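You operate a simulated robot arm through the tools that you are given. There is no shell and no other tool. Be economical: measure what you need, move in short steps, check, and stop when the job is done.

You are at the controls of a simulated robot arm. One attempt, no reset.

Task
Put each folded sock in the cell with its rolled mate.
Fine: the cells are in the socks drawer; shut it after. Where these are worked on the way, their far stop is far enough and under half their travel is too little: socks drawer.

Only the result counts: the job must be done as asked and must still hold three seconds after the hand-in. Knocking over, shifting, dropping, spilling or breaking anything else fails it.

Robot
A 7-joint arm with a two-finger gripper on a trunk, on a base that drives. Base frame: it is fixed to the floor where the robot stands at the start and does not move with it; the origin is under the middle of the robot, x ahead of it, y to its left, z up. Units: m, rad, N and s.
With the tool pointing down near the work surface it reaches from about 0.12 to 0.38 m from the robot's upright axis, wherever it stands. Its first joint turns from -2.496 to 2.496 rad. Places, roughly: cell with the rolled blue sock [0.9, -0.1, 0.6]; cell with the rolled red sock [0.9, 0.1, 0.6]; cell with the rolled yellow sock [0.8, -0.2, 0.6]; socks drawer [0.7, 0, 0.6]. Payload 1.47 kg.
The tool frame sits at the grasp point between the pads (the TCP): z along the fingers, y along the line on which they close. The tips reach 0.016 m beyond it. Largest opening 0.087 m; the body of the gripper starts 0.055 m behind the TCP.
Orientation is told as [roll, pitch, yaw] about the base's x, y, z axes, in that order, counted from this pose: with the fingers straight down and closing along the base's y, the tool's x points along the base's -x, its y along +y and its z along -z.

Tools
- The arm moves only by the tool apply_moves. Its argument "plan" is a list of rows, each a list of 7 numbers: the opening in per cent of the stroke, from 0 (shut) to 100 (fully open), then the shift along the tool's x, y, z in m, then the turn, a rotation vector about the tool's x, y, z in rad. In form: [[gripper, dx, dy, dz, wx, wy, wz], ...]. A call has 1 to 8 rows; each row shifts and turns the commanded pose from where the row before left it, along the tool's axes as they then stand. A row lasts 0.2 s, in which the tool goes at most 0.05 m and 0.15 rad; a call with a longer step from one row to the next is refused whole, and so is a gripper value outside its range. A pose out of reach is approached as far as the arm can. The call stops where the force on the tool passes 40 N (or 10 N more than at its start, if that is more) or the arm is blocked; 0.2 s more then pass. Each finger travels about 0.045 m/s and halts on what it meets, pressing with about 23 N; the grip force reading is that of the motor and also rises with nothing between the fingers. The clock runs only during rows and for 0.2 s after the last one: add rows that do not move to give the fingers time. It gives the time, the measured TCP pose, the force on the tool (base axes), the opening and the grip force at its end, in the units of the frame above (readings bear some noise), with the torque about the TCP (base axes, N m) and any sound that the robot's microphone picked up, and new pictures: "pictures" is both (left out), scene, wrist or none.
- Cameras (640 x 400 px; columns grow to the right, rows downward): "scene" is now at [0.1415, 0.0057, 1.4159]; the picture's right is [0.04, -1.00, 0.00], its down [-0.85, -0.03, -0.53] and it looks along [0.53, 0.02, -0.85] (base axes); focal length 267 px, centre (320, 200). "wrist" rides on the gripper at [0.073, 0.012, -0.09] in the tool frame; the picture's right is [-0.16, 0.99, 0.00], its down [-0.72, -0.12, -0.68] and it looks along [-0.67, -0.11, 0.73] (tool axes); focal length 247 px, centre (320, 200). There is no depth. A picture from a camera that has moved, and an enlarged one, comes with that camera's place and axes in the base frame and with its lens. The place of the scene camera against the robot may be out by one fixed shift of up to 0.018 m in any direction.
- move_column(by): slides the trunk up (or, below 0, down) by that many m; the arm and the scene camera ride with it, the base frame stays. It gives what a move gives, with no picture.
- steer(legs): drives the robot by 1 to 6 legs, each [ahead, left, turn to the left] in m, m and rad, along the robot's own axes; the way and the turn of a leg run together, so that a leg with both is an arc; at most 1.5 m and 3.142 rad a leg. The arm and the cameras ride along, it lands a little off, and it stops where it bumps. It gives what a move gives, and a new picture of the scene camera.
- turn_head(pan, tilt): turns the head with the scene camera to pan (to the left, within 1.501 rad either way) and tilt (down, from -0.506 to 1.204), counted from straight ahead of the robot. It gives what a move gives, and a new picture of the scene camera.
- inspect(camera, box): a new picture of the part [left, top, right, bottom] of that camera's present view, enlarged. It takes no simulated time.
- close_job(): hands the job in; it is judged then, once.

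Go step by step. Nothing tells you exact positions but the pictures and the camera data: compare them with the known pose of the tool, close in by small moves and look again before you grip or let go. The budget is 120 turns and 260 pictures, counting those below and the enlarged ones. Unless the task says otherwise, let go and move clear before handing in, and close with one line.

The tools are called after "Emit:" as a command line: name --pt "numbers of a row" for each row, then --argument value for the rest, lists and objects as JSON in quotes. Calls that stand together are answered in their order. apply_moves: Moves the arm, as the interface text tells. Its arguments: {"type":"object","properties":{"plan":{"type":"array","items":{"type":"array","items":{"type":"number"}}},"pictures":{"type":"string","enum":["both","scene","wrist","none"]}},"required":["plan"]} The other tools are called the same way: move_column (by) slides the trunk up or down; steer (legs) drives the base; turn_head (pan, tilt) turns the head that bears the scene camera; inspect (camera, box) takes an enlarged picture of a part of a camera's view; close_job () hands the job in.

At the start:

```text
time_s: 0.0
eef_pos: [0.4769, 0.1486, 1.0317]
ee_rot: [-0.001, 0.0, 0.001]
force: [0.1, -0.9, 0.0]
wrist_torque: [-0.01, -0.01, 0.03]
opening: 0.0869
gripper_force: 0.1
trunk travel left (down, up): [-0.755, 0.485]
robot x, y, heading: [0.0006, -0.003, -0.001]
head pan, tilt: [0.038, 1.016]
```

scene: 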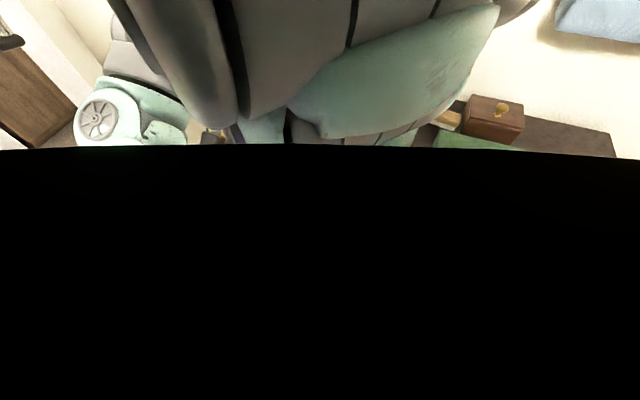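
wrist: 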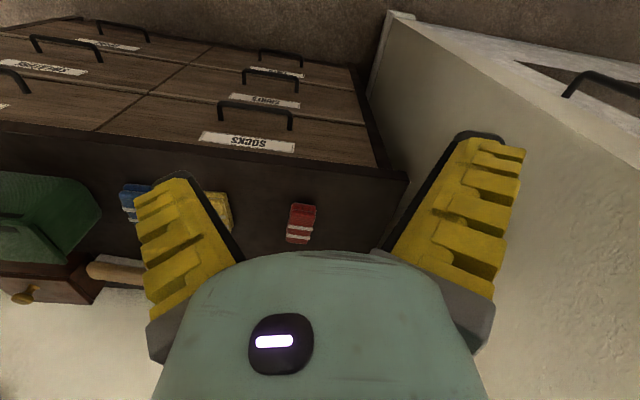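

The wrist view, which is upside down, shows the dresser with the SOCKS drawer at the top and three folded socks on its top. I'll turn the head to get a clearer overview.

Emit:
turn_head --pan 0.0 --tilt 0.6

Emit:
inspect --camera "wrist" --box '[0, 0, 640, 400]'

```text
time_s: 0.9
eef_pos: [0.4761, 0.1484, 1.031]
ee_rot: [0.0, -0.001, 0.0]
force: [-0.5, -0.4, 0.1]
wrist_torque: [0.0, 0.0, -0.03]
opening: 0.087
gripper_force: 0.1
trunk travel left (down, up): [-0.755, 0.485]
robot x, y, heading: [0.0018, -0.0051, 0.001]
head pan, tilt: [0.0, 0.6]
camera scene: at [0.1613, 0.003, 1.4489], right [0.0, -1.0, 0.0], down [-0.57, 0.0, -0.82], along [0.82, 0.0, -0.57], focal length 267 px, centre (320, 200)
```

scene: 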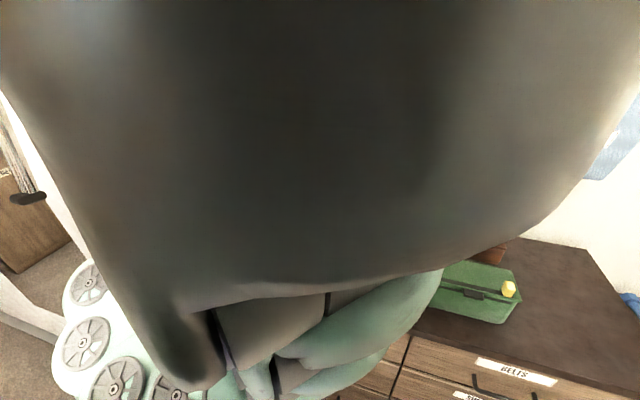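

```text
1.00 times, centred on (320, 200) of wrist (not enlarged: the box is as wide or as high as the picture)
camera zoom: at [0.4053, 0.1602, 1.1208], right [0.16, 0.99, 0.0], down [0.72, -0.12, 0.68], along [0.67, -0.11, -0.73], focal length 247 px, centre (320, 200)
```

zoom: 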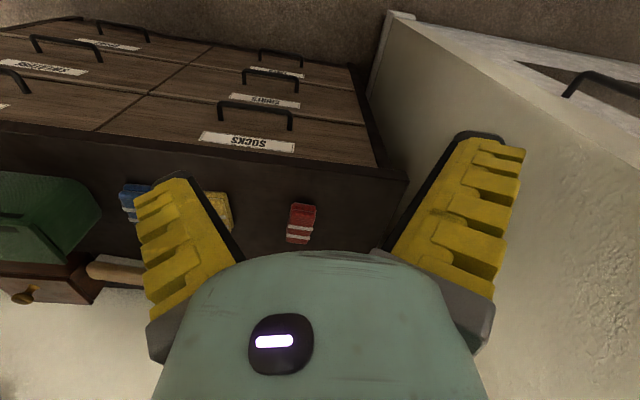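

The arm hides the scene camera's view. I'll raise the trunk and lower the arm relative to it.

Emit:
move_column --by 0.25

Emit:
apply_moves --pt "100 0 0 0.04 0 0 0" --pt "100 0 0 0.04 0 0 0" --pt "100 0 0 0.04 0 0 0" --pt "100 0 0 0.04 0 0 0" --pt "100 0 0 0.04 0 0 0" --pt "100 0 0 0.04 0 0 0"

```text
time_s: 3.5
eef_pos: [0.4771, 0.1485, 1.2821]
ee_rot: [0.0, 0.0, 0.0]
force: [-0.5, 0.4, 0.5]
wrist_torque: [0.0, 0.0, 0.01]
opening: 0.0868
gripper_force: 0.1
trunk travel left (down, up): [-1.005, 0.235]
robot x, y, heading: [-0.0003, 0.0003, 0.002]
head pan, tilt: [0.0, 0.6]
```

```text
time_s: 4.9
eef_pos: [0.4785, 0.1491, 1.0431]
ee_rot: [0.002, 0.0, -0.002]
force: [0.2, -0.1, 0.4]
wrist_torque: [-0.04, 0.0, 0.04]
opening: 0.087
gripper_force: 0.1
trunk travel left (down, up): [-1.005, 0.235]
robot x, y, heading: [0.0008, -0.0015, -0.002]
head pan, tilt: [0.0, 0.6]
camera scene: at [0.1613, 0.003, 1.699], right [0.0, -1.0, 0.0], down [-0.56, 0.0, -0.83], along [0.83, 0.0, -0.56], focal length 267 px, centre (320, 200)
camera wrist: at [0.4063, 0.161, 1.1315], right [0.16, 0.99, 0.0], down [0.72, -0.12, 0.68], along [0.67, -0.11, -0.73], focal length 247 px, centre (320, 200)
```

scene: 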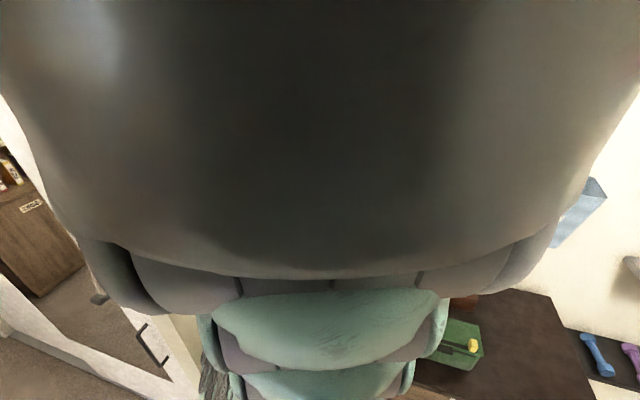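
wrist: 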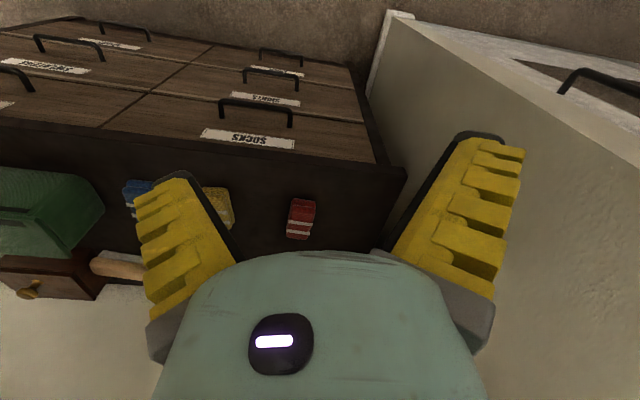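

Wrist triangulation needs a baseline, so I'll lower the trunk by 0.12 and compare.

Emit:
move_column --by -0.12

Emit:
inspect --camera "wrist" --box '[0, 0, 640, 400]'

Emit:
turn_head --pan -0.9 --tilt 0.75

```text
time_s: 6.4
eef_pos: [0.4772, 0.1495, 0.9223]
ee_rot: [0.0, -0.001, 0.0]
force: [-0.5, -0.7, 0.7]
wrist_torque: [0.01, -0.04, 0.01]
opening: 0.0868
gripper_force: 0.1
trunk travel left (down, up): [-0.885, 0.355]
robot x, y, heading: [-0.0001, 0.0001, -0.001]
head pan, tilt: [0.0, 0.6]
```

```text
1.00 times, centred on (320, 200) of wrist (not enlarged: the box is as wide or as high as the picture)
camera zoom: at [0.4063, 0.1611, 1.012], right [0.16, 0.99, 0.0], down [0.72, -0.12, 0.68], along [0.67, -0.11, -0.73], focal length 247 px, centre (320, 200)
```

zoom: 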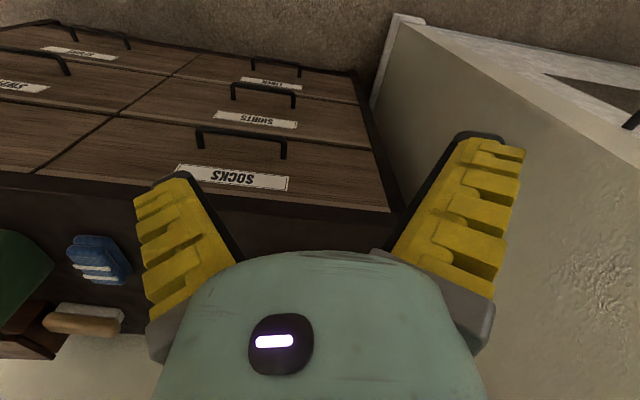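

```text
time_s: 7.6
eef_pos: [0.4779, 0.1499, 0.9227]
ee_rot: [0.001, 0.0, 0.0]
force: [0.0, 0.2, -0.1]
wrist_torque: [0.02, -0.03, 0.01]
opening: 0.087
gripper_force: 0.1
trunk travel left (down, up): [-0.885, 0.355]
robot x, y, heading: [0.0038, 0.0039, -0.002]
head pan, tilt: [-0.901, 0.75]
camera scene: at [0.1545, -0.0255, 1.5737], right [-0.33, -0.94, 0.0], down [-0.58, 0.2, -0.79], along [0.75, -0.26, -0.61], focal length 267 px, centre (320, 200)
```

scene: 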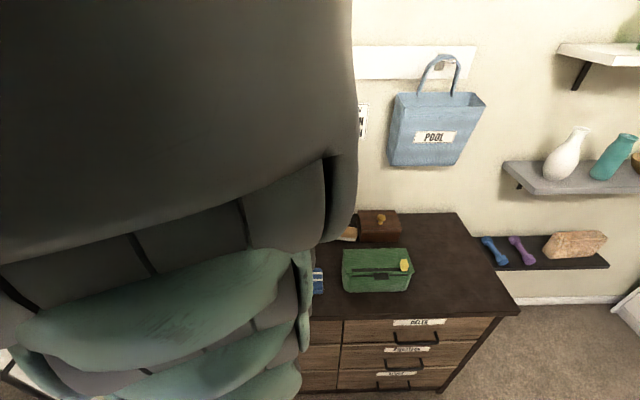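

Triangulation puts the dresser at about -0.29 rad of yaw, with the socks handle near (0.577, 0.006, 0.657). I'll turn the base to face it squarely.

Emit:
steer --legs '[[0, 0, -0.29]]'

Emit:
inspect --camera "wrist" --box '[0, 0, 640, 400]'

```text
time_s: 8.9
eef_pos: [0.5014, 0.0096, 0.9225]
ee_rot: [0.0, 0.0, -0.28]
force: [0.0, -0.8, 0.5]
wrist_torque: [0.0, 0.0, 0.0]
opening: 0.0871
gripper_force: 0.1
trunk travel left (down, up): [-0.885, 0.355]
robot x, y, heading: [0.002, 0.0003, -0.28]
head pan, tilt: [-0.901, 0.75]
camera scene: at [0.1404, -0.0663, 1.5731], right [-0.58, -0.82, 0.0], down [-0.51, 0.36, -0.79], along [0.64, -0.45, -0.62], focal length 267 px, centre (320, 200)
```

scene: 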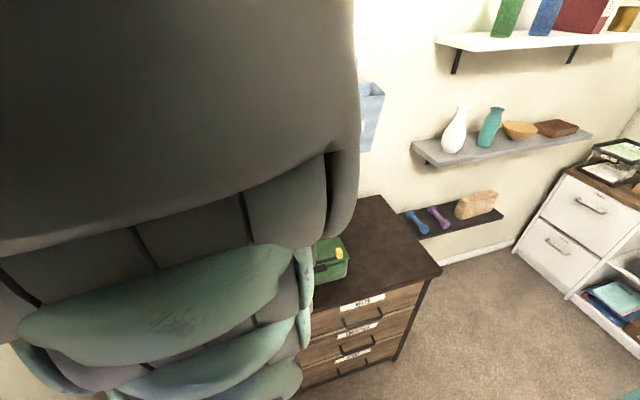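

```text
1.00 times, centred on (320, 200) of wrist (not enlarged: the box is as wide or as high as the picture)
camera zoom: at [0.435, 0.0418, 1.0119], right [0.43, 0.9, 0.0], down [0.66, -0.31, 0.68], along [0.62, -0.29, -0.73], focal length 247 px, centre (320, 200)
```

zoom: 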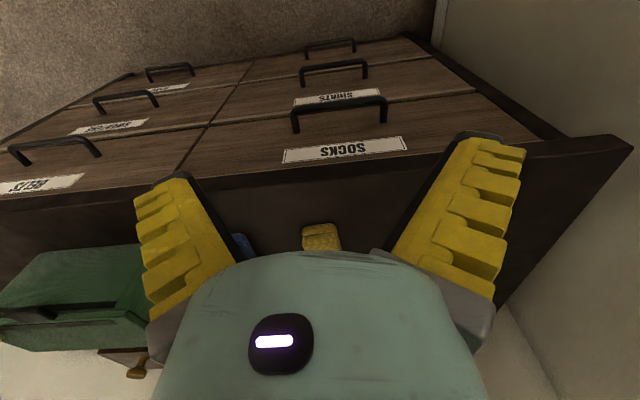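

The dresser yaw is nearer -0.345, so I'll turn a bit more and back off to leave room for reorienting the tool.

Emit:
steer --legs '[[-0.12, 0.05, -0.065]]'

Emit:
apply_moves --pt "100 0 0 0 0 0 -0.14" --pt "100 0 0 0 0 0 -0.14" --pt "100 0 0 0 0 0 -0.14" --pt "100 0 0 0 0 0 -0.14" --pt "100 0 0 0 0 0 -0.14" --pt "100 0 0 0 0 0 -0.14" --pt "100 0 0 0 0 0 -0.14" --pt "100 0 0 0 0 0 -0.14" --pictures "none"

Emit:
apply_moves --pt "100 0 0 0 0 0 -0.15" --pt "100 0 0 0 0 0 -0.15" --pt "100 0 0 0 0 0 -0.15" --pt "100 0 0 0 0.14 0 0" --pt "100 0 0 0 0.14 0 0" --pt "100 0 0 0 0.14 0 0" --pt "100 0 0 0 0.14 0 0" --pt "100 0 0 0 0.14 0 0"

```text
time_s: 10.2
eef_pos: [0.4027, 0.0625, 0.922]
ee_rot: [0.0, 0.001, -0.346]
force: [0.2, -0.1, 0.6]
wrist_torque: [-0.01, 0.04, -0.01]
opening: 0.087
gripper_force: 0.1
trunk travel left (down, up): [-0.885, 0.355]
robot x, y, heading: [-0.0965, 0.0856, -0.354]
head pan, tilt: [-0.901, 0.75]
camera scene: at [0.0383, 0.0095, 1.5725], right [-0.63, -0.78, 0.0], down [-0.49, 0.39, -0.78], along [0.61, -0.49, -0.62], focal length 267 px, centre (320, 200)
```

scene: 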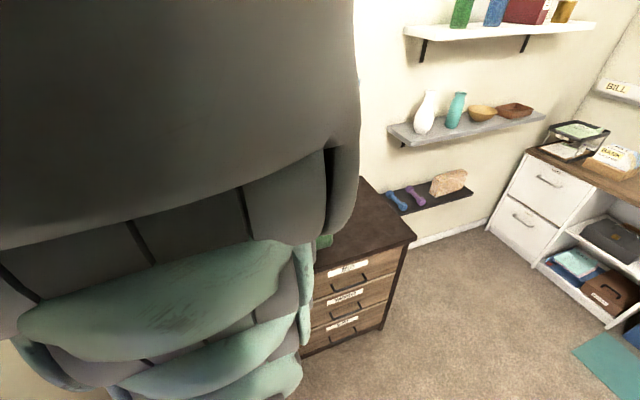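

```text
time_s: 12.0
eef_pos: [0.404, 0.0569, 0.9226]
ee_rot: [-0.002, -0.001, 0.756]
force: [-0.9, -0.3, 0.3]
wrist_torque: [-0.01, -0.03, -0.04]
opening: 0.0867
gripper_force: 0.0
trunk travel left (down, up): [-0.885, 0.355]
robot x, y, heading: [-0.0994, 0.0843, -0.346]
head pan, tilt: [-0.901, 0.75]
```

```text
time_s: 13.8
eef_pos: [0.4043, 0.0601, 0.9226]
ee_rot: [-0.703, -0.002, 1.213]
force: [-0.3, 1.4, -0.2]
wrist_torque: [0.0, -0.02, 0.04]
opening: 0.087
gripper_force: 0.0
trunk travel left (down, up): [-0.885, 0.355]
robot x, y, heading: [-0.0968, 0.081, -0.346]
head pan, tilt: [-0.901, 0.75]
camera scene: at [0.0314, 0.0096, 1.5621], right [-0.67, -0.74, 0.0], down [-0.53, 0.48, -0.7], along [0.52, -0.47, -0.72], focal length 267 px, centre (320, 200)
camera wrist: at [0.3165, 0.0145, 0.983], right [-0.65, 0.41, -0.64], down [-0.08, 0.8, 0.6], along [0.76, 0.44, -0.49], focal length 247 px, centre (320, 200)
```

scene: 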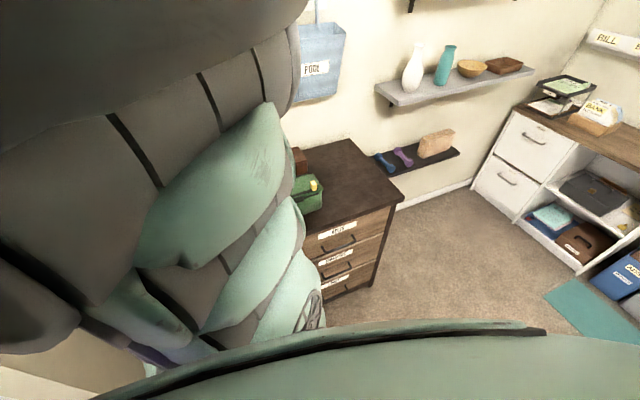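
wrist: 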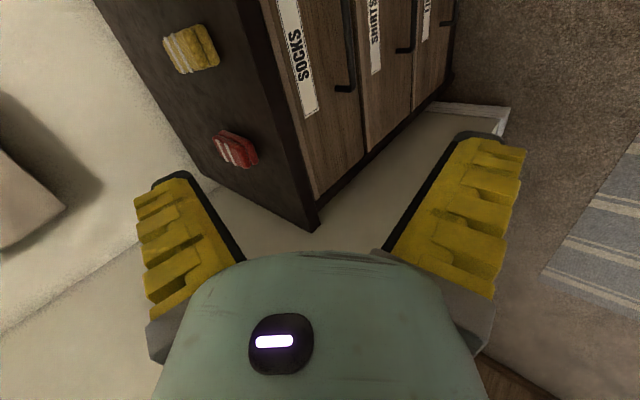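

Now I'll finish pitching the tool to horizontal and lower the trunk to handle height.

Emit:
apply_moves --pt "100 0 0 0 0.14 0 0" --pt "100 0 0 0 0.14 0 0" --pt "100 0 0 0 0.14 0 0" --pt "100 0 0 0 0.14 0 0" --pt "100 0 0 0 0.14 0 0" --pt "100 0 0 0 0.14 0 0" --pictures "none"

Emit:
move_column --by -0.24

Emit:
apply_moves --pt "100 0 0 0 0 0 0"

```text
time_s: 15.2
eef_pos: [0.3991, 0.0279, 0.9873]
ee_rot: [-1.474, 0.001, 1.218]
force: [0.6, 0.7, 0.7]
wrist_torque: [0.01, 0.0, -0.03]
opening: 0.087
gripper_force: 0.0
out of reach, approached as far as the arm can: row 4, 5, 6
trunk travel left (down, up): [-0.885, 0.355]
robot x, y, heading: [-0.0947, 0.0826, -0.348]
head pan, tilt: [-0.901, 0.75]
```

```text
time_s: 17.7
eef_pos: [0.3991, 0.0299, 0.7487]
ee_rot: [-1.471, -0.001, 1.222]
force: [0.2, -0.5, -0.1]
wrist_torque: [0.0, 0.02, -0.01]
opening: 0.0868
gripper_force: 0.0
trunk travel left (down, up): [-0.645, 0.595]
robot x, y, heading: [-0.0985, 0.0792, -0.345]
head pan, tilt: [-0.901, 0.75]
```

```text
time_s: 18.1
eef_pos: [0.3999, 0.0319, 0.7474]
ee_rot: [-1.472, 0.002, 1.225]
force: [-0.4, -0.5, 0.7]
wrist_torque: [0.01, 0.03, 0.0]
opening: 0.087
gripper_force: 0.1
trunk travel left (down, up): [-0.645, 0.595]
robot x, y, heading: [-0.0982, 0.0845, -0.345]
head pan, tilt: [-0.901, 0.75]
camera scene: at [0.0262, 0.0118, 1.3139], right [-0.69, -0.73, 0.0], down [-0.57, 0.54, -0.62], along [0.45, -0.43, -0.79], focal length 267 px, centre (320, 200)
camera wrist: at [0.2911, -0.0075, 0.7444], right [-0.04, 0.18, -0.98], down [-0.38, 0.91, 0.18], along [0.92, 0.38, 0.03], focal length 247 px, centre (320, 200)
```

scene: 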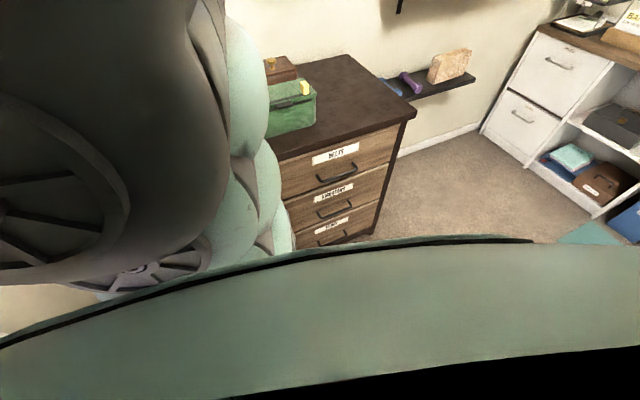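
wrist: 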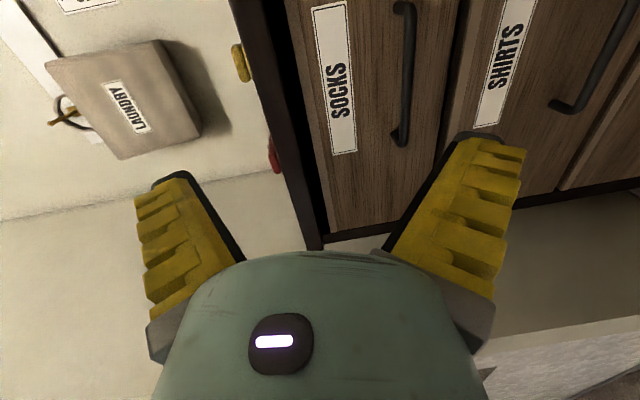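

The handle is at z ≈ 0.648, ahead and a little left. I'll lower the trunk and drive in partway.

Emit:
move_column --by -0.097

Emit:
steer --legs '[[0.1, 0.03, 0]]'

Emit:
inspect --camera "wrist" --box '[0, 0, 640, 400]'

```text
time_s: 19.4
eef_pos: [0.3997, 0.0295, 0.6488]
ee_rot: [-1.472, 0.0, 1.224]
force: [-0.6, -0.2, 0.8]
wrist_torque: [0.0, -0.03, 0.02]
opening: 0.0869
gripper_force: 0.1
trunk travel left (down, up): [-0.548, 0.692]
robot x, y, heading: [-0.0979, 0.0827, -0.351]
head pan, tilt: [-0.901, 0.75]
```

```text
time_s: 20.6
eef_pos: [0.5044, 0.0261, 0.6492]
ee_rot: [-1.468, -0.001, 1.225]
force: [0.1, 0.7, 0.5]
wrist_torque: [0.03, 0.03, -0.03]
opening: 0.0871
gripper_force: 0.1
trunk travel left (down, up): [-0.548, 0.692]
robot x, y, heading: [0.004, 0.082, -0.345]
head pan, tilt: [-0.901, 0.75]
camera scene: at [0.1315, 0.0064, 1.2176], right [-0.68, -0.73, 0.0], down [-0.57, 0.53, -0.62], along [0.46, -0.43, -0.78], focal length 267 px, centre (320, 200)
```

scene: 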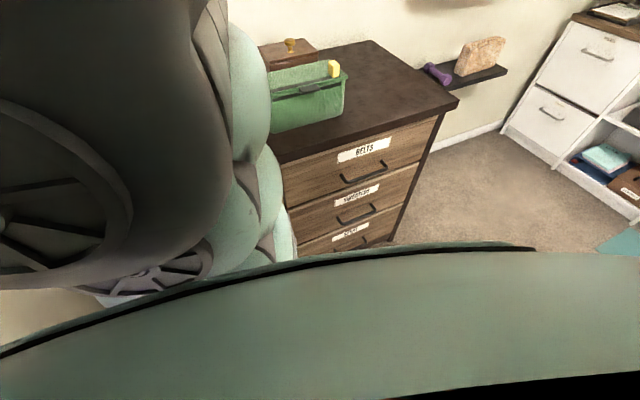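

```text
1.00 times, centred on (320, 200) of wrist (not enlarged: the box is as wide or as high as the picture)
camera zoom: at [0.3962, -0.0123, 0.6476], right [-0.04, 0.18, -0.98], down [-0.38, 0.91, 0.18], along [0.92, 0.38, 0.03], focal length 247 px, centre (320, 200)
```

zoom: 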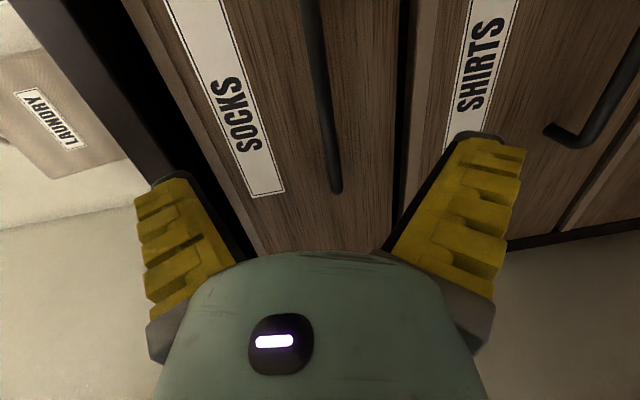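

The bar sits between the fingers vertically. About 0.07 m of forward travel is left.

Emit:
steer --legs '[[0.06, 0.0, 0]]'

Emit:
inspect --camera "wrist" --box '[0, 0, 640, 400]'

```text
time_s: 21.5
eef_pos: [0.5617, 0.0053, 0.6507]
ee_rot: [-1.471, 0.0, 1.226]
force: [-0.4, 0.7, 0.4]
wrist_torque: [-0.02, 0.02, 0.0]
opening: 0.0869
gripper_force: 0.1
trunk travel left (down, up): [-0.548, 0.692]
robot x, y, heading: [0.064, 0.0588, -0.346]
head pan, tilt: [-0.901, 0.75]
camera scene: at [0.1887, -0.0142, 1.2179], right [-0.68, -0.73, 0.0], down [-0.57, 0.53, -0.63], along [0.46, -0.43, -0.78], focal length 267 px, centre (320, 200)
```

scene: 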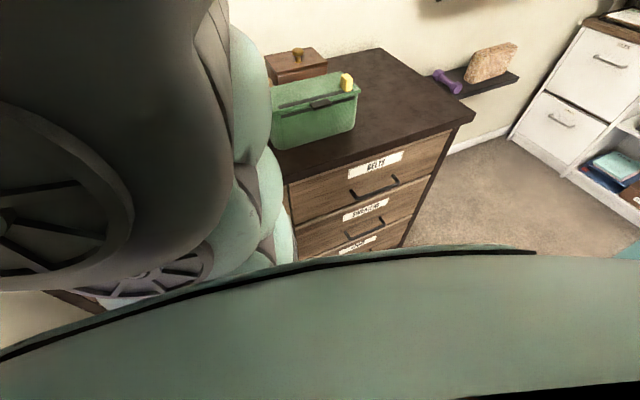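

```text
1.00 times, centred on (320, 200) of wrist (not enlarged: the box is as wide or as high as the picture)
camera zoom: at [0.4533, -0.0329, 0.6476], right [-0.04, 0.18, -0.98], down [-0.38, 0.91, 0.18], along [0.92, 0.38, 0.03], focal length 247 px, centre (320, 200)
```

zoom: 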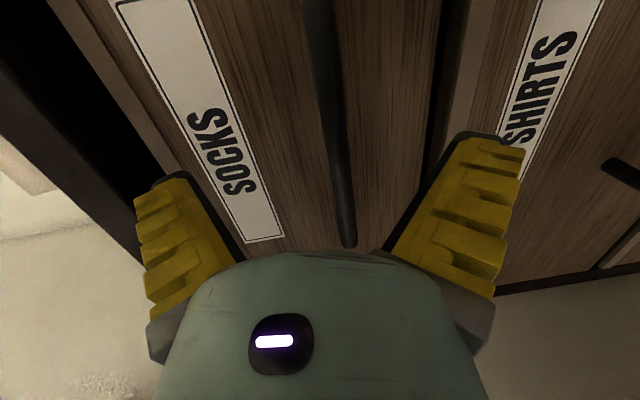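

The bar is about 0.012 m ahead of the TCP. I'll nudge forward and close on it.

Emit:
apply_moves --pt "100 0 0 0.013 0 0 0" --pt "100 0 0 0 0 0 0" --pt "60 0 0 0 0 0 0" --pt "30 0 0 0 0 0 0" --pt "0 0 0 0 0 0 0" --pt "0 0 0 0 0 0 0" --pt "0 0 0 0 0 0 0" --pt "0 0 0 0 0 0 0" --pictures "wrist"

```text
time_s: 23.3
eef_pos: [0.5672, 0.0035, 0.6423]
ee_rot: [-1.455, 0.002, 1.227]
force: [2.0, 4.4, -34.2]
wrist_torque: [0.04, 0.28, -0.07]
opening: 0.0064
gripper_force: 22.9
trunk travel left (down, up): [-0.548, 0.692]
robot x, y, heading: [0.0674, 0.0563, -0.343]
head pan, tilt: [-0.901, 0.75]
camera wrist: at [0.4588, -0.0351, 0.6416], right [-0.06, 0.19, -0.98], down [-0.38, 0.9, 0.19], along [0.92, 0.38, 0.02], focal length 247 px, centre (320, 200)
```

wrist: 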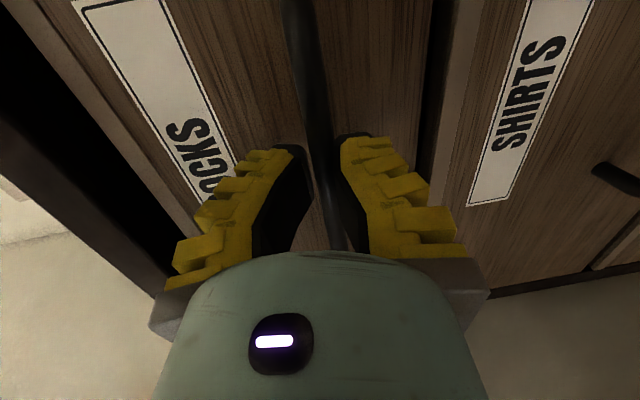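

The handle is gripped. I'll ease the vertical load and then pull by driving back.

Emit:
apply_moves --pt "0 0 0.007 0 0 0 0" --pt "0 0 0 0 0 0 0" --pictures "none"

Emit:
steer --legs '[[-0.12, 0.0, 0]]'

Emit:
apply_moves --pt "0 0 0 0 0 0 0" --pictures "wrist"

```text
time_s: 23.9
eef_pos: [0.5699, 0.0014, 0.6413]
ee_rot: [-1.471, 0.001, 1.222]
force: [-1.1, 4.2, -18.1]
wrist_torque: [-0.05, 0.16, -0.65]
opening: 0.0059
gripper_force: 30.0
trunk travel left (down, up): [-0.548, 0.692]
robot x, y, heading: [0.068, 0.0559, -0.346]
head pan, tilt: [-0.901, 0.75]
```

```text
time_s: 25.2
eef_pos: [0.4587, 0.0369, 0.6404]
ee_rot: [-1.47, 0.004, 1.224]
force: [-1.9, -10.4, -9.6]
wrist_torque: [0.01, 0.02, -0.1]
opening: 0.0061
gripper_force: 30.0
trunk travel left (down, up): [-0.548, 0.692]
robot x, y, heading: [-0.047, 0.0966, -0.343]
head pan, tilt: [-0.901, 0.75]
camera scene: at [0.0753, 0.0245, 1.2181], right [-0.68, -0.73, 0.0], down [-0.57, 0.53, -0.63], along [0.46, -0.43, -0.78], focal length 267 px, centre (320, 200)
```

scene: 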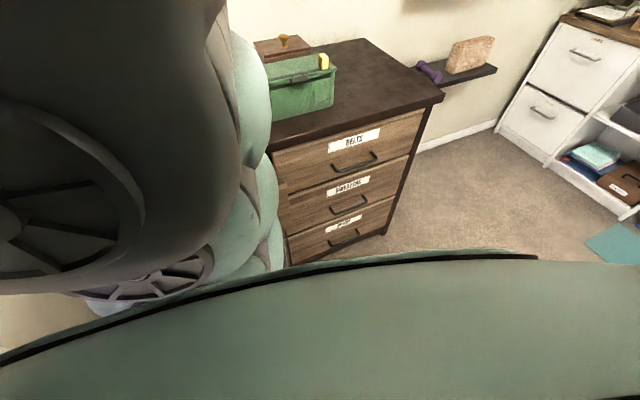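

```text
time_s: 25.6
eef_pos: [0.4581, 0.0376, 0.6402]
ee_rot: [-1.469, 0.005, 1.22]
force: [-2.1, -5.0, -4.4]
wrist_torque: [-0.06, -0.02, -0.36]
opening: 0.006
gripper_force: 30.0
trunk travel left (down, up): [-0.548, 0.692]
robot x, y, heading: [-0.0476, 0.0998, -0.347]
head pan, tilt: [-0.901, 0.75]
camera wrist: at [0.3501, 0.0004, 0.638], right [-0.04, 0.18, -0.98], down [-0.38, 0.91, 0.18], along [0.93, 0.38, 0.03], focal length 247 px, centre (320, 200)
```

wrist: 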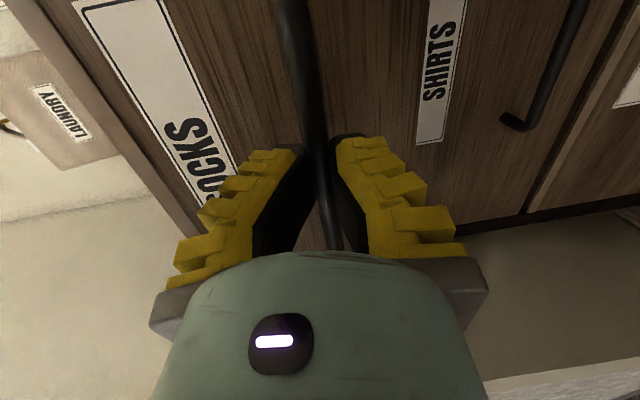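

The drawer is opening, so I'll keep pulling.

Emit:
steer --legs '[[-0.12, 0.0, 0]]'

Emit:
steer --legs '[[-0.07, 0.0, 0]]'

Emit:
apply_moves --pt "0 0 0 0 0 0 0" --pictures "wrist"

```text
time_s: 26.8
eef_pos: [0.3437, 0.0779, 0.6407]
ee_rot: [-1.469, 0.004, 1.223]
force: [-3.6, -12.7, -3.1]
wrist_torque: [0.35, 1.49, 0.42]
opening: 0.0
gripper_force: 30.2
trunk travel left (down, up): [-0.548, 0.692]
robot x, y, heading: [-0.1617, 0.1376, -0.341]
head pan, tilt: [-0.901, 0.75]
camera scene: at [-0.0384, 0.0647, 1.2186], right [-0.68, -0.73, 0.0], down [-0.57, 0.52, -0.64], along [0.47, -0.43, -0.77], focal length 267 px, centre (320, 200)
```

scene: 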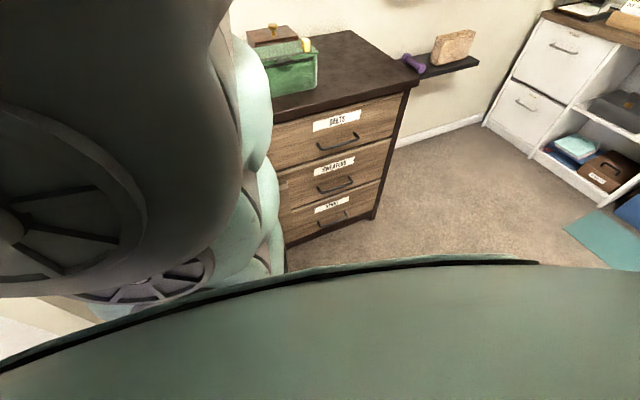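

```text
time_s: 27.8
eef_pos: [0.2806, 0.1071, 0.6402]
ee_rot: [-1.47, 0.0, 1.224]
force: [0.7, -0.2, 0.8]
wrist_torque: [0.0, 0.0, -0.01]
opening: 0.0001
gripper_force: 28.2
trunk travel left (down, up): [-0.548, 0.692]
robot x, y, heading: [-0.2301, 0.1613, -0.339]
head pan, tilt: [-0.901, 0.75]
camera scene: at [-0.1033, 0.0908, 1.2188], right [-0.68, -0.74, 0.0], down [-0.57, 0.52, -0.64], along [0.47, -0.43, -0.77], focal length 267 px, centre (320, 200)
```

scene: 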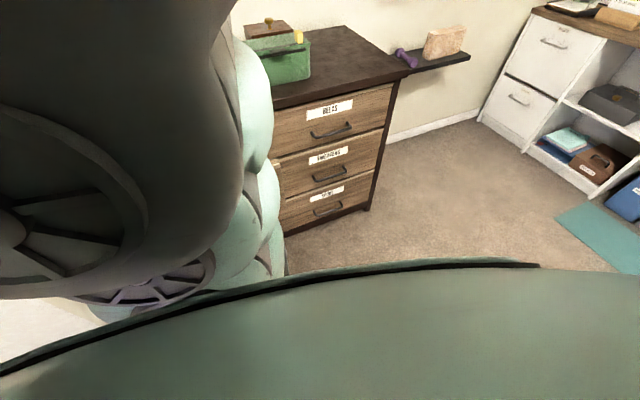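

```text
time_s: 28.2
eef_pos: [0.2792, 0.1041, 0.6414]
ee_rot: [-1.471, -0.001, 1.223]
force: [-0.4, -1.0, 0.2]
wrist_torque: [-0.02, -0.05, -0.01]
opening: 0.0002
gripper_force: 28.1
trunk travel left (down, up): [-0.548, 0.692]
robot x, y, heading: [-0.2324, 0.1624, -0.343]
head pan, tilt: [-0.901, 0.75]
camera wrist: at [0.1718, 0.0679, 0.6384], right [-0.04, 0.18, -0.98], down [-0.38, 0.91, 0.18], along [0.92, 0.38, 0.03], focal length 247 px, centre (320, 200)
```

wrist: 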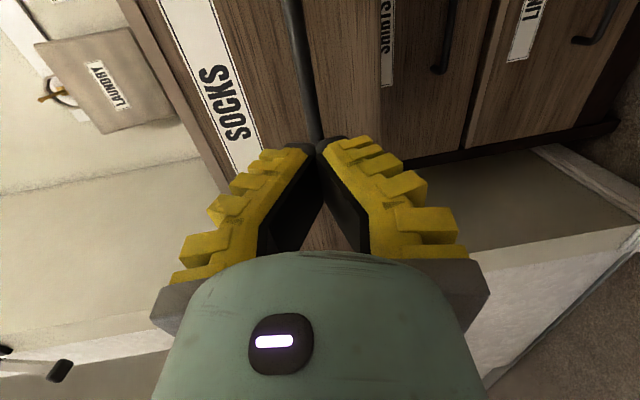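

The grip came off around 0.22 m of pull. I'll open the fingers and measure where the handle is now.

Emit:
apply_moves --pt "100 0 0 0 0 0 0" --pt "100 0 0 0 0 0 0" --pt "100 0 0 0 0 0 0" --pt "100 0 0 0 0 0 0" --pt "100 0 0 0 0 0 0" --pictures "wrist"

```text
time_s: 29.4
eef_pos: [0.2798, 0.1052, 0.6409]
ee_rot: [-1.473, 0.0, 1.222]
force: [-0.1, 0.0, -0.2]
wrist_torque: [-0.05, -0.02, 0.0]
opening: 0.0869
gripper_force: 0.0
trunk travel left (down, up): [-0.548, 0.692]
robot x, y, heading: [-0.227, 0.1617, -0.342]
head pan, tilt: [-0.901, 0.75]
camera wrist: at [0.1718, 0.068, 0.6383], right [-0.04, 0.18, -0.98], down [-0.38, 0.91, 0.18], along [0.92, 0.38, 0.03], focal length 247 px, centre (320, 200)
```

wrist: 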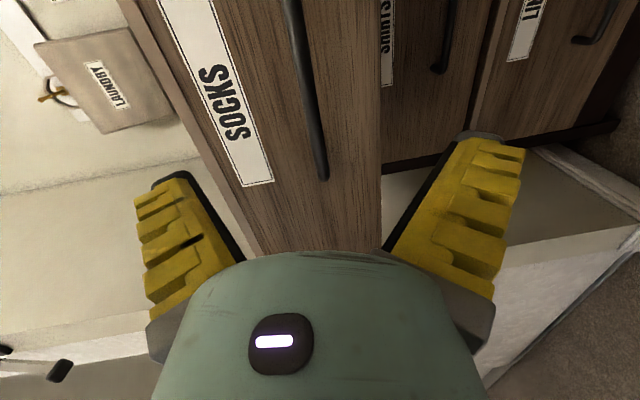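

The drawer is open 0.21 m, which may not be the stop. I'll re-grip and pull again.

Emit:
steer --legs '[[0.1, 0.0, 0]]'

Emit:
apply_moves --pt "100 0 0 0.004 0 0 0" --pt "60 0 0 0 0 0 0" --pt "30 0 0 0 0 0 0" --pt "0 0 0 0 0 0 0" --pt "0 0 0 0 0 0 0" --pt "0 0 0 0 0 0 0" --pt "0 0 0 0 0 0 0" --pictures "wrist"

```text
time_s: 30.6
eef_pos: [0.3759, 0.0714, 0.6404]
ee_rot: [-1.472, 0.001, 1.224]
force: [1.0, 0.0, 0.2]
wrist_torque: [-0.02, 0.03, 0.02]
opening: 0.087
gripper_force: 0.0
trunk travel left (down, up): [-0.548, 0.692]
robot x, y, heading: [-0.1359, 0.1288, -0.344]
head pan, tilt: [-0.901, 0.75]
camera scene: at [-0.007, 0.0564, 1.2196], right [-0.67, -0.74, 0.0], down [-0.56, 0.51, -0.65], along [0.48, -0.43, -0.76], focal length 267 px, centre (320, 200)
```

scene: 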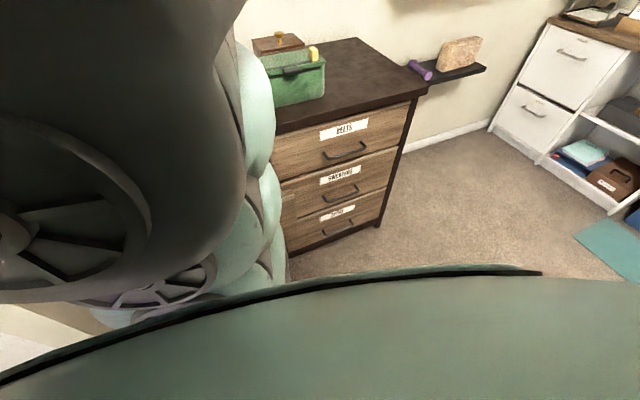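

```text
time_s: 32.2
eef_pos: [0.3772, 0.0712, 0.6417]
ee_rot: [-1.469, -0.001, 1.223]
force: [1.9, 0.0, -7.2]
wrist_torque: [0.02, -0.11, 0.04]
opening: 0.0
gripper_force: 20.2
trunk travel left (down, up): [-0.548, 0.692]
robot x, y, heading: [-0.1317, 0.1272, -0.344]
head pan, tilt: [-0.901, 0.75]
camera wrist: at [0.2697, 0.0328, 0.6376], right [-0.04, 0.18, -0.98], down [-0.38, 0.91, 0.18], along [0.92, 0.38, 0.03], focal length 247 px, centre (320, 200)
```

wrist: 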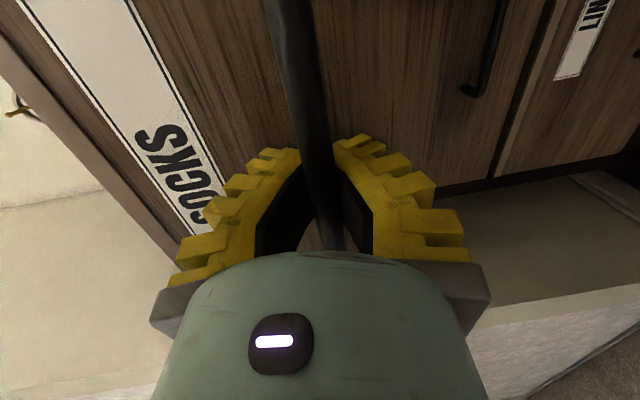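

The bar looks to be between the fingers, so I'll try a gentle pull.

Emit:
steer --legs '[[-0.05, 0.0, 0]]'

Emit:
apply_moves --pt "0 0 0 0 0 0 0" --pictures "wrist"

```text
time_s: 33.1
eef_pos: [0.331, 0.0888, 0.6409]
ee_rot: [-1.471, 0.0, 1.225]
force: [1.9, 1.4, -8.9]
wrist_torque: [-0.03, -0.16, 0.11]
opening: 0.0061
gripper_force: 28.7
trunk travel left (down, up): [-0.548, 0.692]
robot x, y, heading: [-0.1813, 0.1458, -0.344]
head pan, tilt: [-0.901, 0.75]
camera scene: at [-0.0548, 0.0737, 1.2198], right [-0.67, -0.74, 0.0], down [-0.56, 0.51, -0.65], along [0.48, -0.44, -0.76], focal length 267 px, centre (320, 200)
```

scene: 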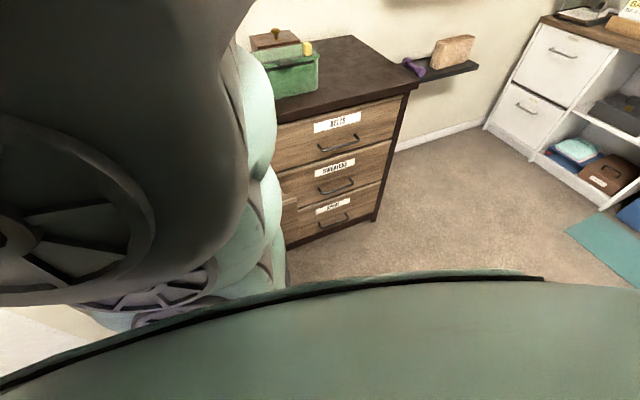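

```text
time_s: 33.5
eef_pos: [0.3309, 0.0881, 0.6416]
ee_rot: [-1.47, 0.001, 1.223]
force: [2.6, 0.6, -6.9]
wrist_torque: [-0.03, -0.14, 0.15]
opening: 0.0061
gripper_force: 28.3
trunk travel left (down, up): [-0.548, 0.692]
robot x, y, heading: [-0.1821, 0.1487, -0.343]
head pan, tilt: [-0.901, 0.75]
camera wrist: at [0.2226, 0.0501, 0.6379], right [-0.04, 0.18, -0.98], down [-0.38, 0.91, 0.18], along [0.92, 0.38, 0.03], focal length 247 px, centre (320, 200)
```

wrist: 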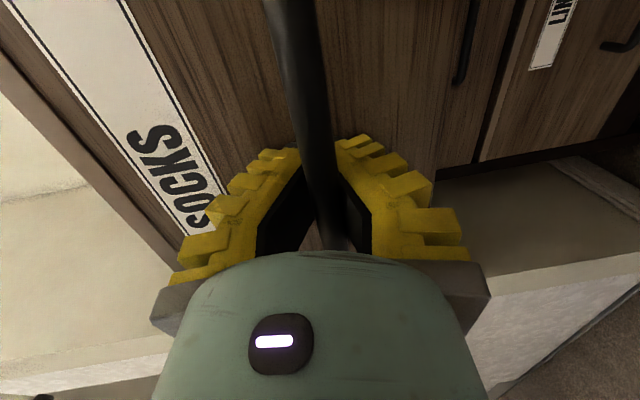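

It moved further, so I'll keep pulling.

Emit:
steer --legs '[[-0.06, 0.0, 0]]'

Emit:
apply_moves --pt "0 0 0 0 0 0 0" --pictures "wrist"

```text
time_s: 34.5
eef_pos: [0.2826, 0.1022, 0.6397]
ee_rot: [-1.464, 0.004, 1.22]
force: [1.4, 0.2, -6.6]
wrist_torque: [0.0, -0.12, 0.04]
opening: 0.0001
gripper_force: 28.6
trunk travel left (down, up): [-0.548, 0.692]
robot x, y, heading: [-0.2292, 0.1658, -0.345]
head pan, tilt: [-0.901, 0.75]
stopped in leg 1: the force on the tool passed its limit at 68 N (the readings are from after the stop); the commanded pose is now the measured one
camera scene: at [-0.1036, 0.0911, 1.2203], right [-0.67, -0.74, 0.0], down [-0.56, 0.51, -0.65], along [0.48, -0.44, -0.76], focal length 267 px, centre (320, 200)
```

scene: 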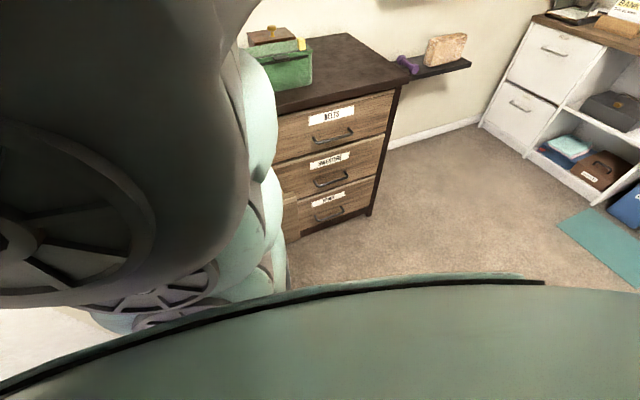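

```text
time_s: 35.0
eef_pos: [0.2834, 0.1032, 0.6399]
ee_rot: [-1.466, 0.001, 1.223]
force: [1.0, 0.6, -8.9]
wrist_torque: [0.05, -0.11, 0.03]
opening: 0.0
gripper_force: 28.7
trunk travel left (down, up): [-0.548, 0.692]
robot x, y, heading: [-0.2294, 0.1639, -0.341]
head pan, tilt: [-0.901, 0.75]
camera wrist: at [0.1742, 0.0652, 0.6375], right [-0.04, 0.18, -0.98], down [-0.38, 0.91, 0.18], along [0.93, 0.38, 0.03], focal length 247 px, centre (320, 200)
```

wrist: 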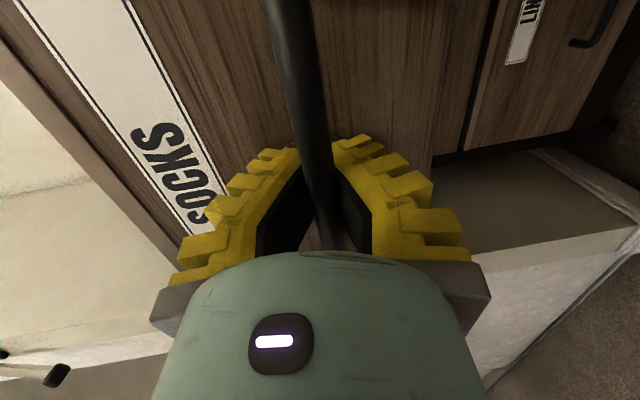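

The drawer hit its far stop at about 0.30 m. I'll release, back off, rise and pitch the tool down to look in from above.

Emit:
apply_moves --pt "100 0 0 0 0 0 0" --pt "100 0 0 0 0 0 0" --pt "100 0 0 0 0 0 0" --pt "100 0 0 0 0 0 0" --pt "100 0 0 0 0 0 0" --pictures "none"

Emit:
steer --legs '[[-0.09, 0.0, 0]]'

Emit:
move_column --by 0.42

Emit:
apply_moves --pt "100 0 0 0 -0.14 0 0" --pt "100 0 0 0 -0.14 0 0" --pt "100 0 0 0 -0.14 0 0" --pt "100 0 0 0 -0.14 0 0" --pt "100 0 0 0 -0.14 0 0" --pt "100 0 0 0 -0.14 0 0" --pictures "wrist"

```text
time_s: 36.1
eef_pos: [0.2847, 0.1021, 0.6415]
ee_rot: [-1.469, 0.003, 1.222]
force: [0.5, 0.1, -1.2]
wrist_torque: [0.0, 0.01, 0.0]
opening: 0.0871
gripper_force: 0.0
trunk travel left (down, up): [-0.548, 0.692]
robot x, y, heading: [-0.2289, 0.163, -0.346]
head pan, tilt: [-0.901, 0.75]
```

```text
time_s: 37.3
eef_pos: [0.198, 0.1333, 0.6394]
ee_rot: [-1.469, 0.001, 1.222]
force: [-0.3, 0.8, -0.3]
wrist_torque: [0.05, -0.03, -0.03]
opening: 0.0871
gripper_force: 0.0
trunk travel left (down, up): [-0.548, 0.692]
robot x, y, heading: [-0.3127, 0.1949, -0.348]
head pan, tilt: [-0.901, 0.75]
camera scene: at [-0.1882, 0.1213, 1.2208], right [-0.67, -0.74, 0.0], down [-0.56, 0.5, -0.66], along [0.49, -0.44, -0.75], focal length 267 px, centre (320, 200)
```

scene: 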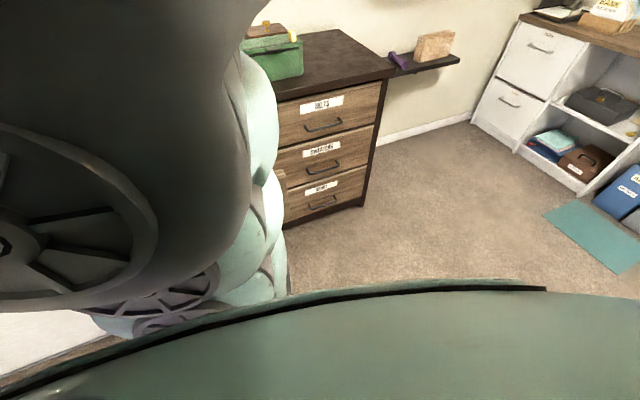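

```text
refused: 0.42 is not a number from -0.4 to 0.4
```

```text
time_s: 38.7
eef_pos: [0.1988, 0.133, 0.6409]
ee_rot: [-0.63, 0.001, 1.223]
force: [0.2, -0.2, 0.2]
wrist_torque: [0.02, -0.01, 0.01]
opening: 0.0873
gripper_force: 0.0
trunk travel left (down, up): [-0.548, 0.692]
robot x, y, heading: [-0.315, 0.1971, -0.342]
head pan, tilt: [-0.901, 0.75]
camera wrist: at [0.1175, 0.0859, 0.707], right [-0.7, 0.42, -0.58], down [-0.04, 0.79, 0.62], along [0.72, 0.45, -0.53], focal length 247 px, centre (320, 200)
```

wrist: 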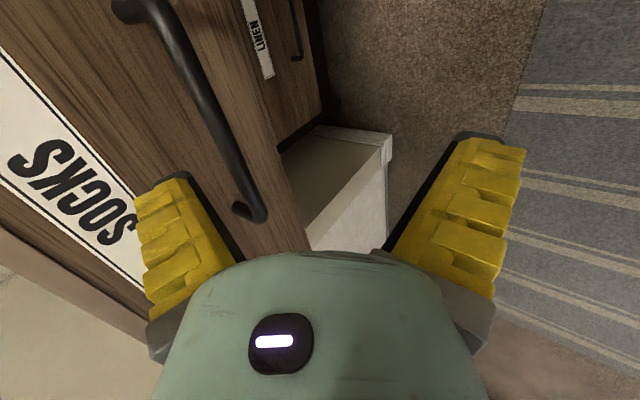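

Raising the trunk in a permitted step, then turning the tool to point straight down and face forward.

Emit:
move_column --by 0.4

Emit:
apply_moves --pt "100 0 0 0 -0.15 0 0" --pt "100 0 0 0 -0.15 0 0" --pt "100 0 0 0 -0.15 0 0" --pt "100 0 0 0 -0.15 0 0" --pt "100 0 0 0 0 0 0.15" --pt "100 0 0 0 0 0 0.15" --pt "100 0 0 0 0 0 0.15" --pt "100 0 0 0 0 0 0.15" --pictures "none"

Emit:
apply_moves --pt "100 0 0 0 0 0 0.15" --pt "100 0 0 0 0 0 0.15" --pt "100 0 0 0 0 0 0.15" --pt "100 0 0 0 0 0 0.15" --pt "100 0 0 0 0 0 0.15" --pt "100 0 0 0 0 0 0.15" --pt "100 0 0 0 0 0 0.07" --pt "100 0 0 0 0 0 0" --pictures "wrist"

```text
time_s: 42.5
eef_pos: [0.1979, 0.1324, 1.0401]
ee_rot: [-0.628, 0.0, 1.222]
force: [0.0, -0.9, -0.1]
wrist_torque: [-0.02, -0.01, 0.02]
opening: 0.0871
gripper_force: 0.1
trunk travel left (down, up): [-0.948, 0.292]
robot x, y, heading: [-0.3112, 0.1937, -0.343]
head pan, tilt: [-0.901, 0.75]
```

```text
time_s: 44.3
eef_pos: [0.1971, 0.1336, 1.04]
ee_rot: [-0.025, -0.014, 0.62]
force: [0.1, 0.2, -0.4]
wrist_torque: [0.02, 0.0, 0.0]
opening: 0.087
gripper_force: 0.0
trunk travel left (down, up): [-0.948, 0.292]
robot x, y, heading: [-0.3187, 0.1987, -0.341]
head pan, tilt: [-0.901, 0.75]
```

```text
time_s: 46.1
eef_pos: [0.1986, 0.1324, 1.04]
ee_rot: [-0.003, -0.027, -0.349]
force: [-0.2, -0.4, 0.5]
wrist_torque: [0.04, -0.01, -0.03]
opening: 0.0872
gripper_force: 0.1
trunk travel left (down, up): [-0.948, 0.292]
robot x, y, heading: [-0.3182, 0.1938, -0.345]
head pan, tilt: [-0.901, 0.75]
camera wrist: at [0.1327, 0.1703, 1.1274], right [0.49, 0.87, 0.0], down [0.62, -0.35, 0.7], along [0.61, -0.34, -0.71], focal length 247 px, centre (320, 200)
```

wrist: 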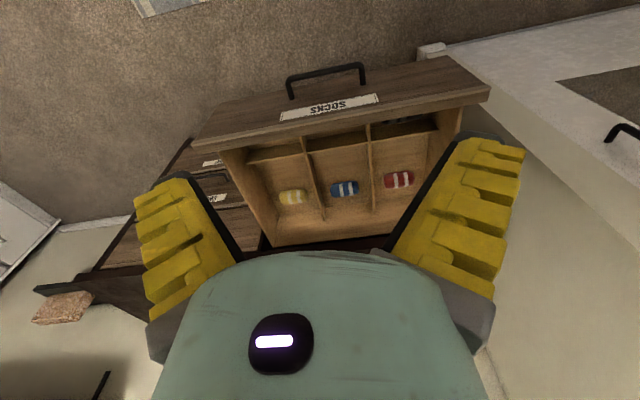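

All three cells are visible, from right to left yellow, blue and red. Next I'll test how far the arm reaches with the tool down.

Emit:
apply_moves --pt "100 -0.04 0 0 0 0 0" --pt "100 -0.04 0 0 0 0 0" --pt "100 -0.04 0 0 0 0 0" --pt "100 -0.04 0 0 0 0 0" --pt "100 -0.04 0 0 0 0 0" --pt "100 -0.04 0 0 0 0 0" --pictures "wrist"

```text
time_s: 47.5
eef_pos: [0.3563, 0.0641, 1.0757]
ee_rot: [-0.003, -0.028, -0.35]
force: [0.4, -0.2, 0.7]
wrist_torque: [0.0, 0.01, 0.05]
opening: 0.0871
gripper_force: 0.0
out of reach, approached as far as the arm can: row 4, 5, 6
trunk travel left (down, up): [-0.948, 0.292]
robot x, y, heading: [-0.3175, 0.1921, -0.347]
head pan, tilt: [-0.901, 0.75]
camera wrist: at [0.2904, 0.1, 1.1637], right [0.49, 0.87, 0.0], down [0.62, -0.35, 0.7], along [0.61, -0.34, -0.71], focal length 247 px, centre (320, 200)
```

wrist: 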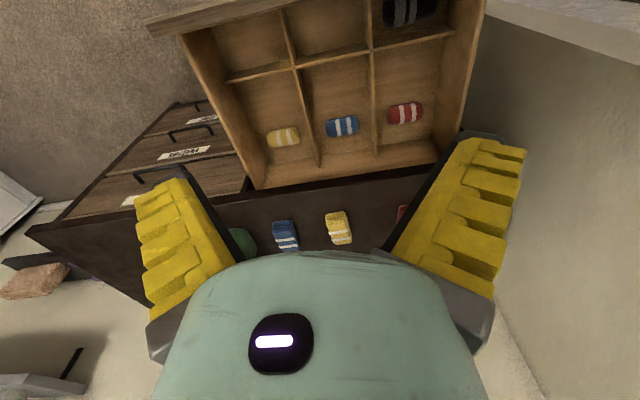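

Reach with the tool down is about 0.68 m. I'll check how far my own body extends in front relative to the open drawer.

Emit:
turn_head --pan 0.6 --tilt 0.9

Emit:
turn_head --pan -0.3 --tilt 1.0

```text
time_s: 49.1
eef_pos: [0.3547, 0.0635, 1.0761]
ee_rot: [-0.002, -0.028, -0.348]
force: [0.3, 0.6, -0.5]
wrist_torque: [-0.02, 0.02, 0.0]
opening: 0.0871
gripper_force: 0.1
trunk travel left (down, up): [-0.948, 0.292]
robot x, y, heading: [-0.3124, 0.1931, -0.344]
head pan, tilt: [0.6, 0.901]
camera scene: at [-0.1697, 0.1781, 1.6184], right [0.06, -1.0, 0.0], down [-0.77, -0.05, -0.63], along [0.63, 0.04, -0.77], focal length 267 px, centre (320, 200)
```

scene: 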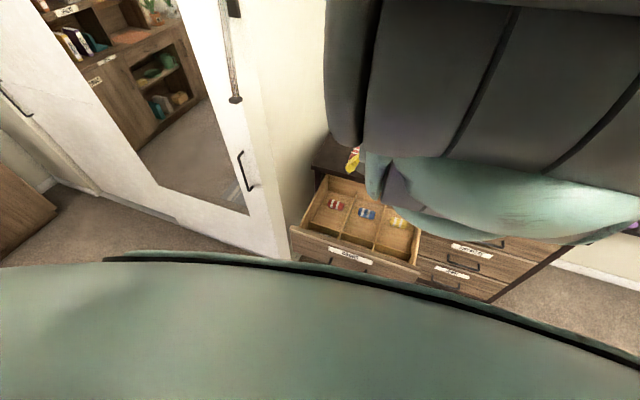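

```text
time_s: 50.3
eef_pos: [0.3558, 0.0627, 1.0767]
ee_rot: [-0.002, -0.031, -0.347]
force: [0.7, -0.5, 0.4]
wrist_torque: [0.0, 0.0, -0.03]
opening: 0.0868
gripper_force: 0.1
trunk travel left (down, up): [-0.948, 0.292]
robot x, y, heading: [-0.3164, 0.1928, -0.345]
head pan, tilt: [-0.3, 1.0]
camera scene: at [-0.1901, 0.1317, 1.61], right [-0.6, -0.8, 0.0], down [-0.67, 0.5, -0.54], along [0.43, -0.32, -0.84], focal length 267 px, centre (320, 200)
```

scene: 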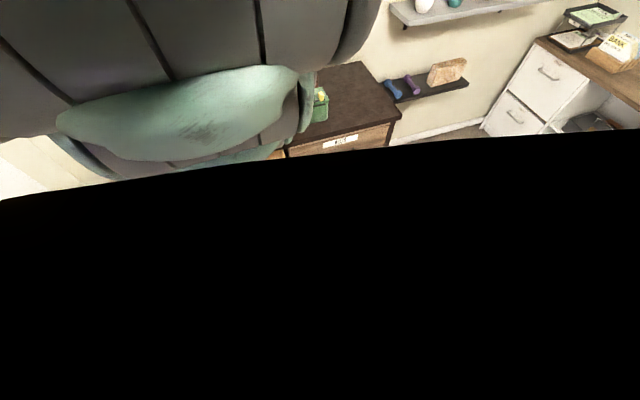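

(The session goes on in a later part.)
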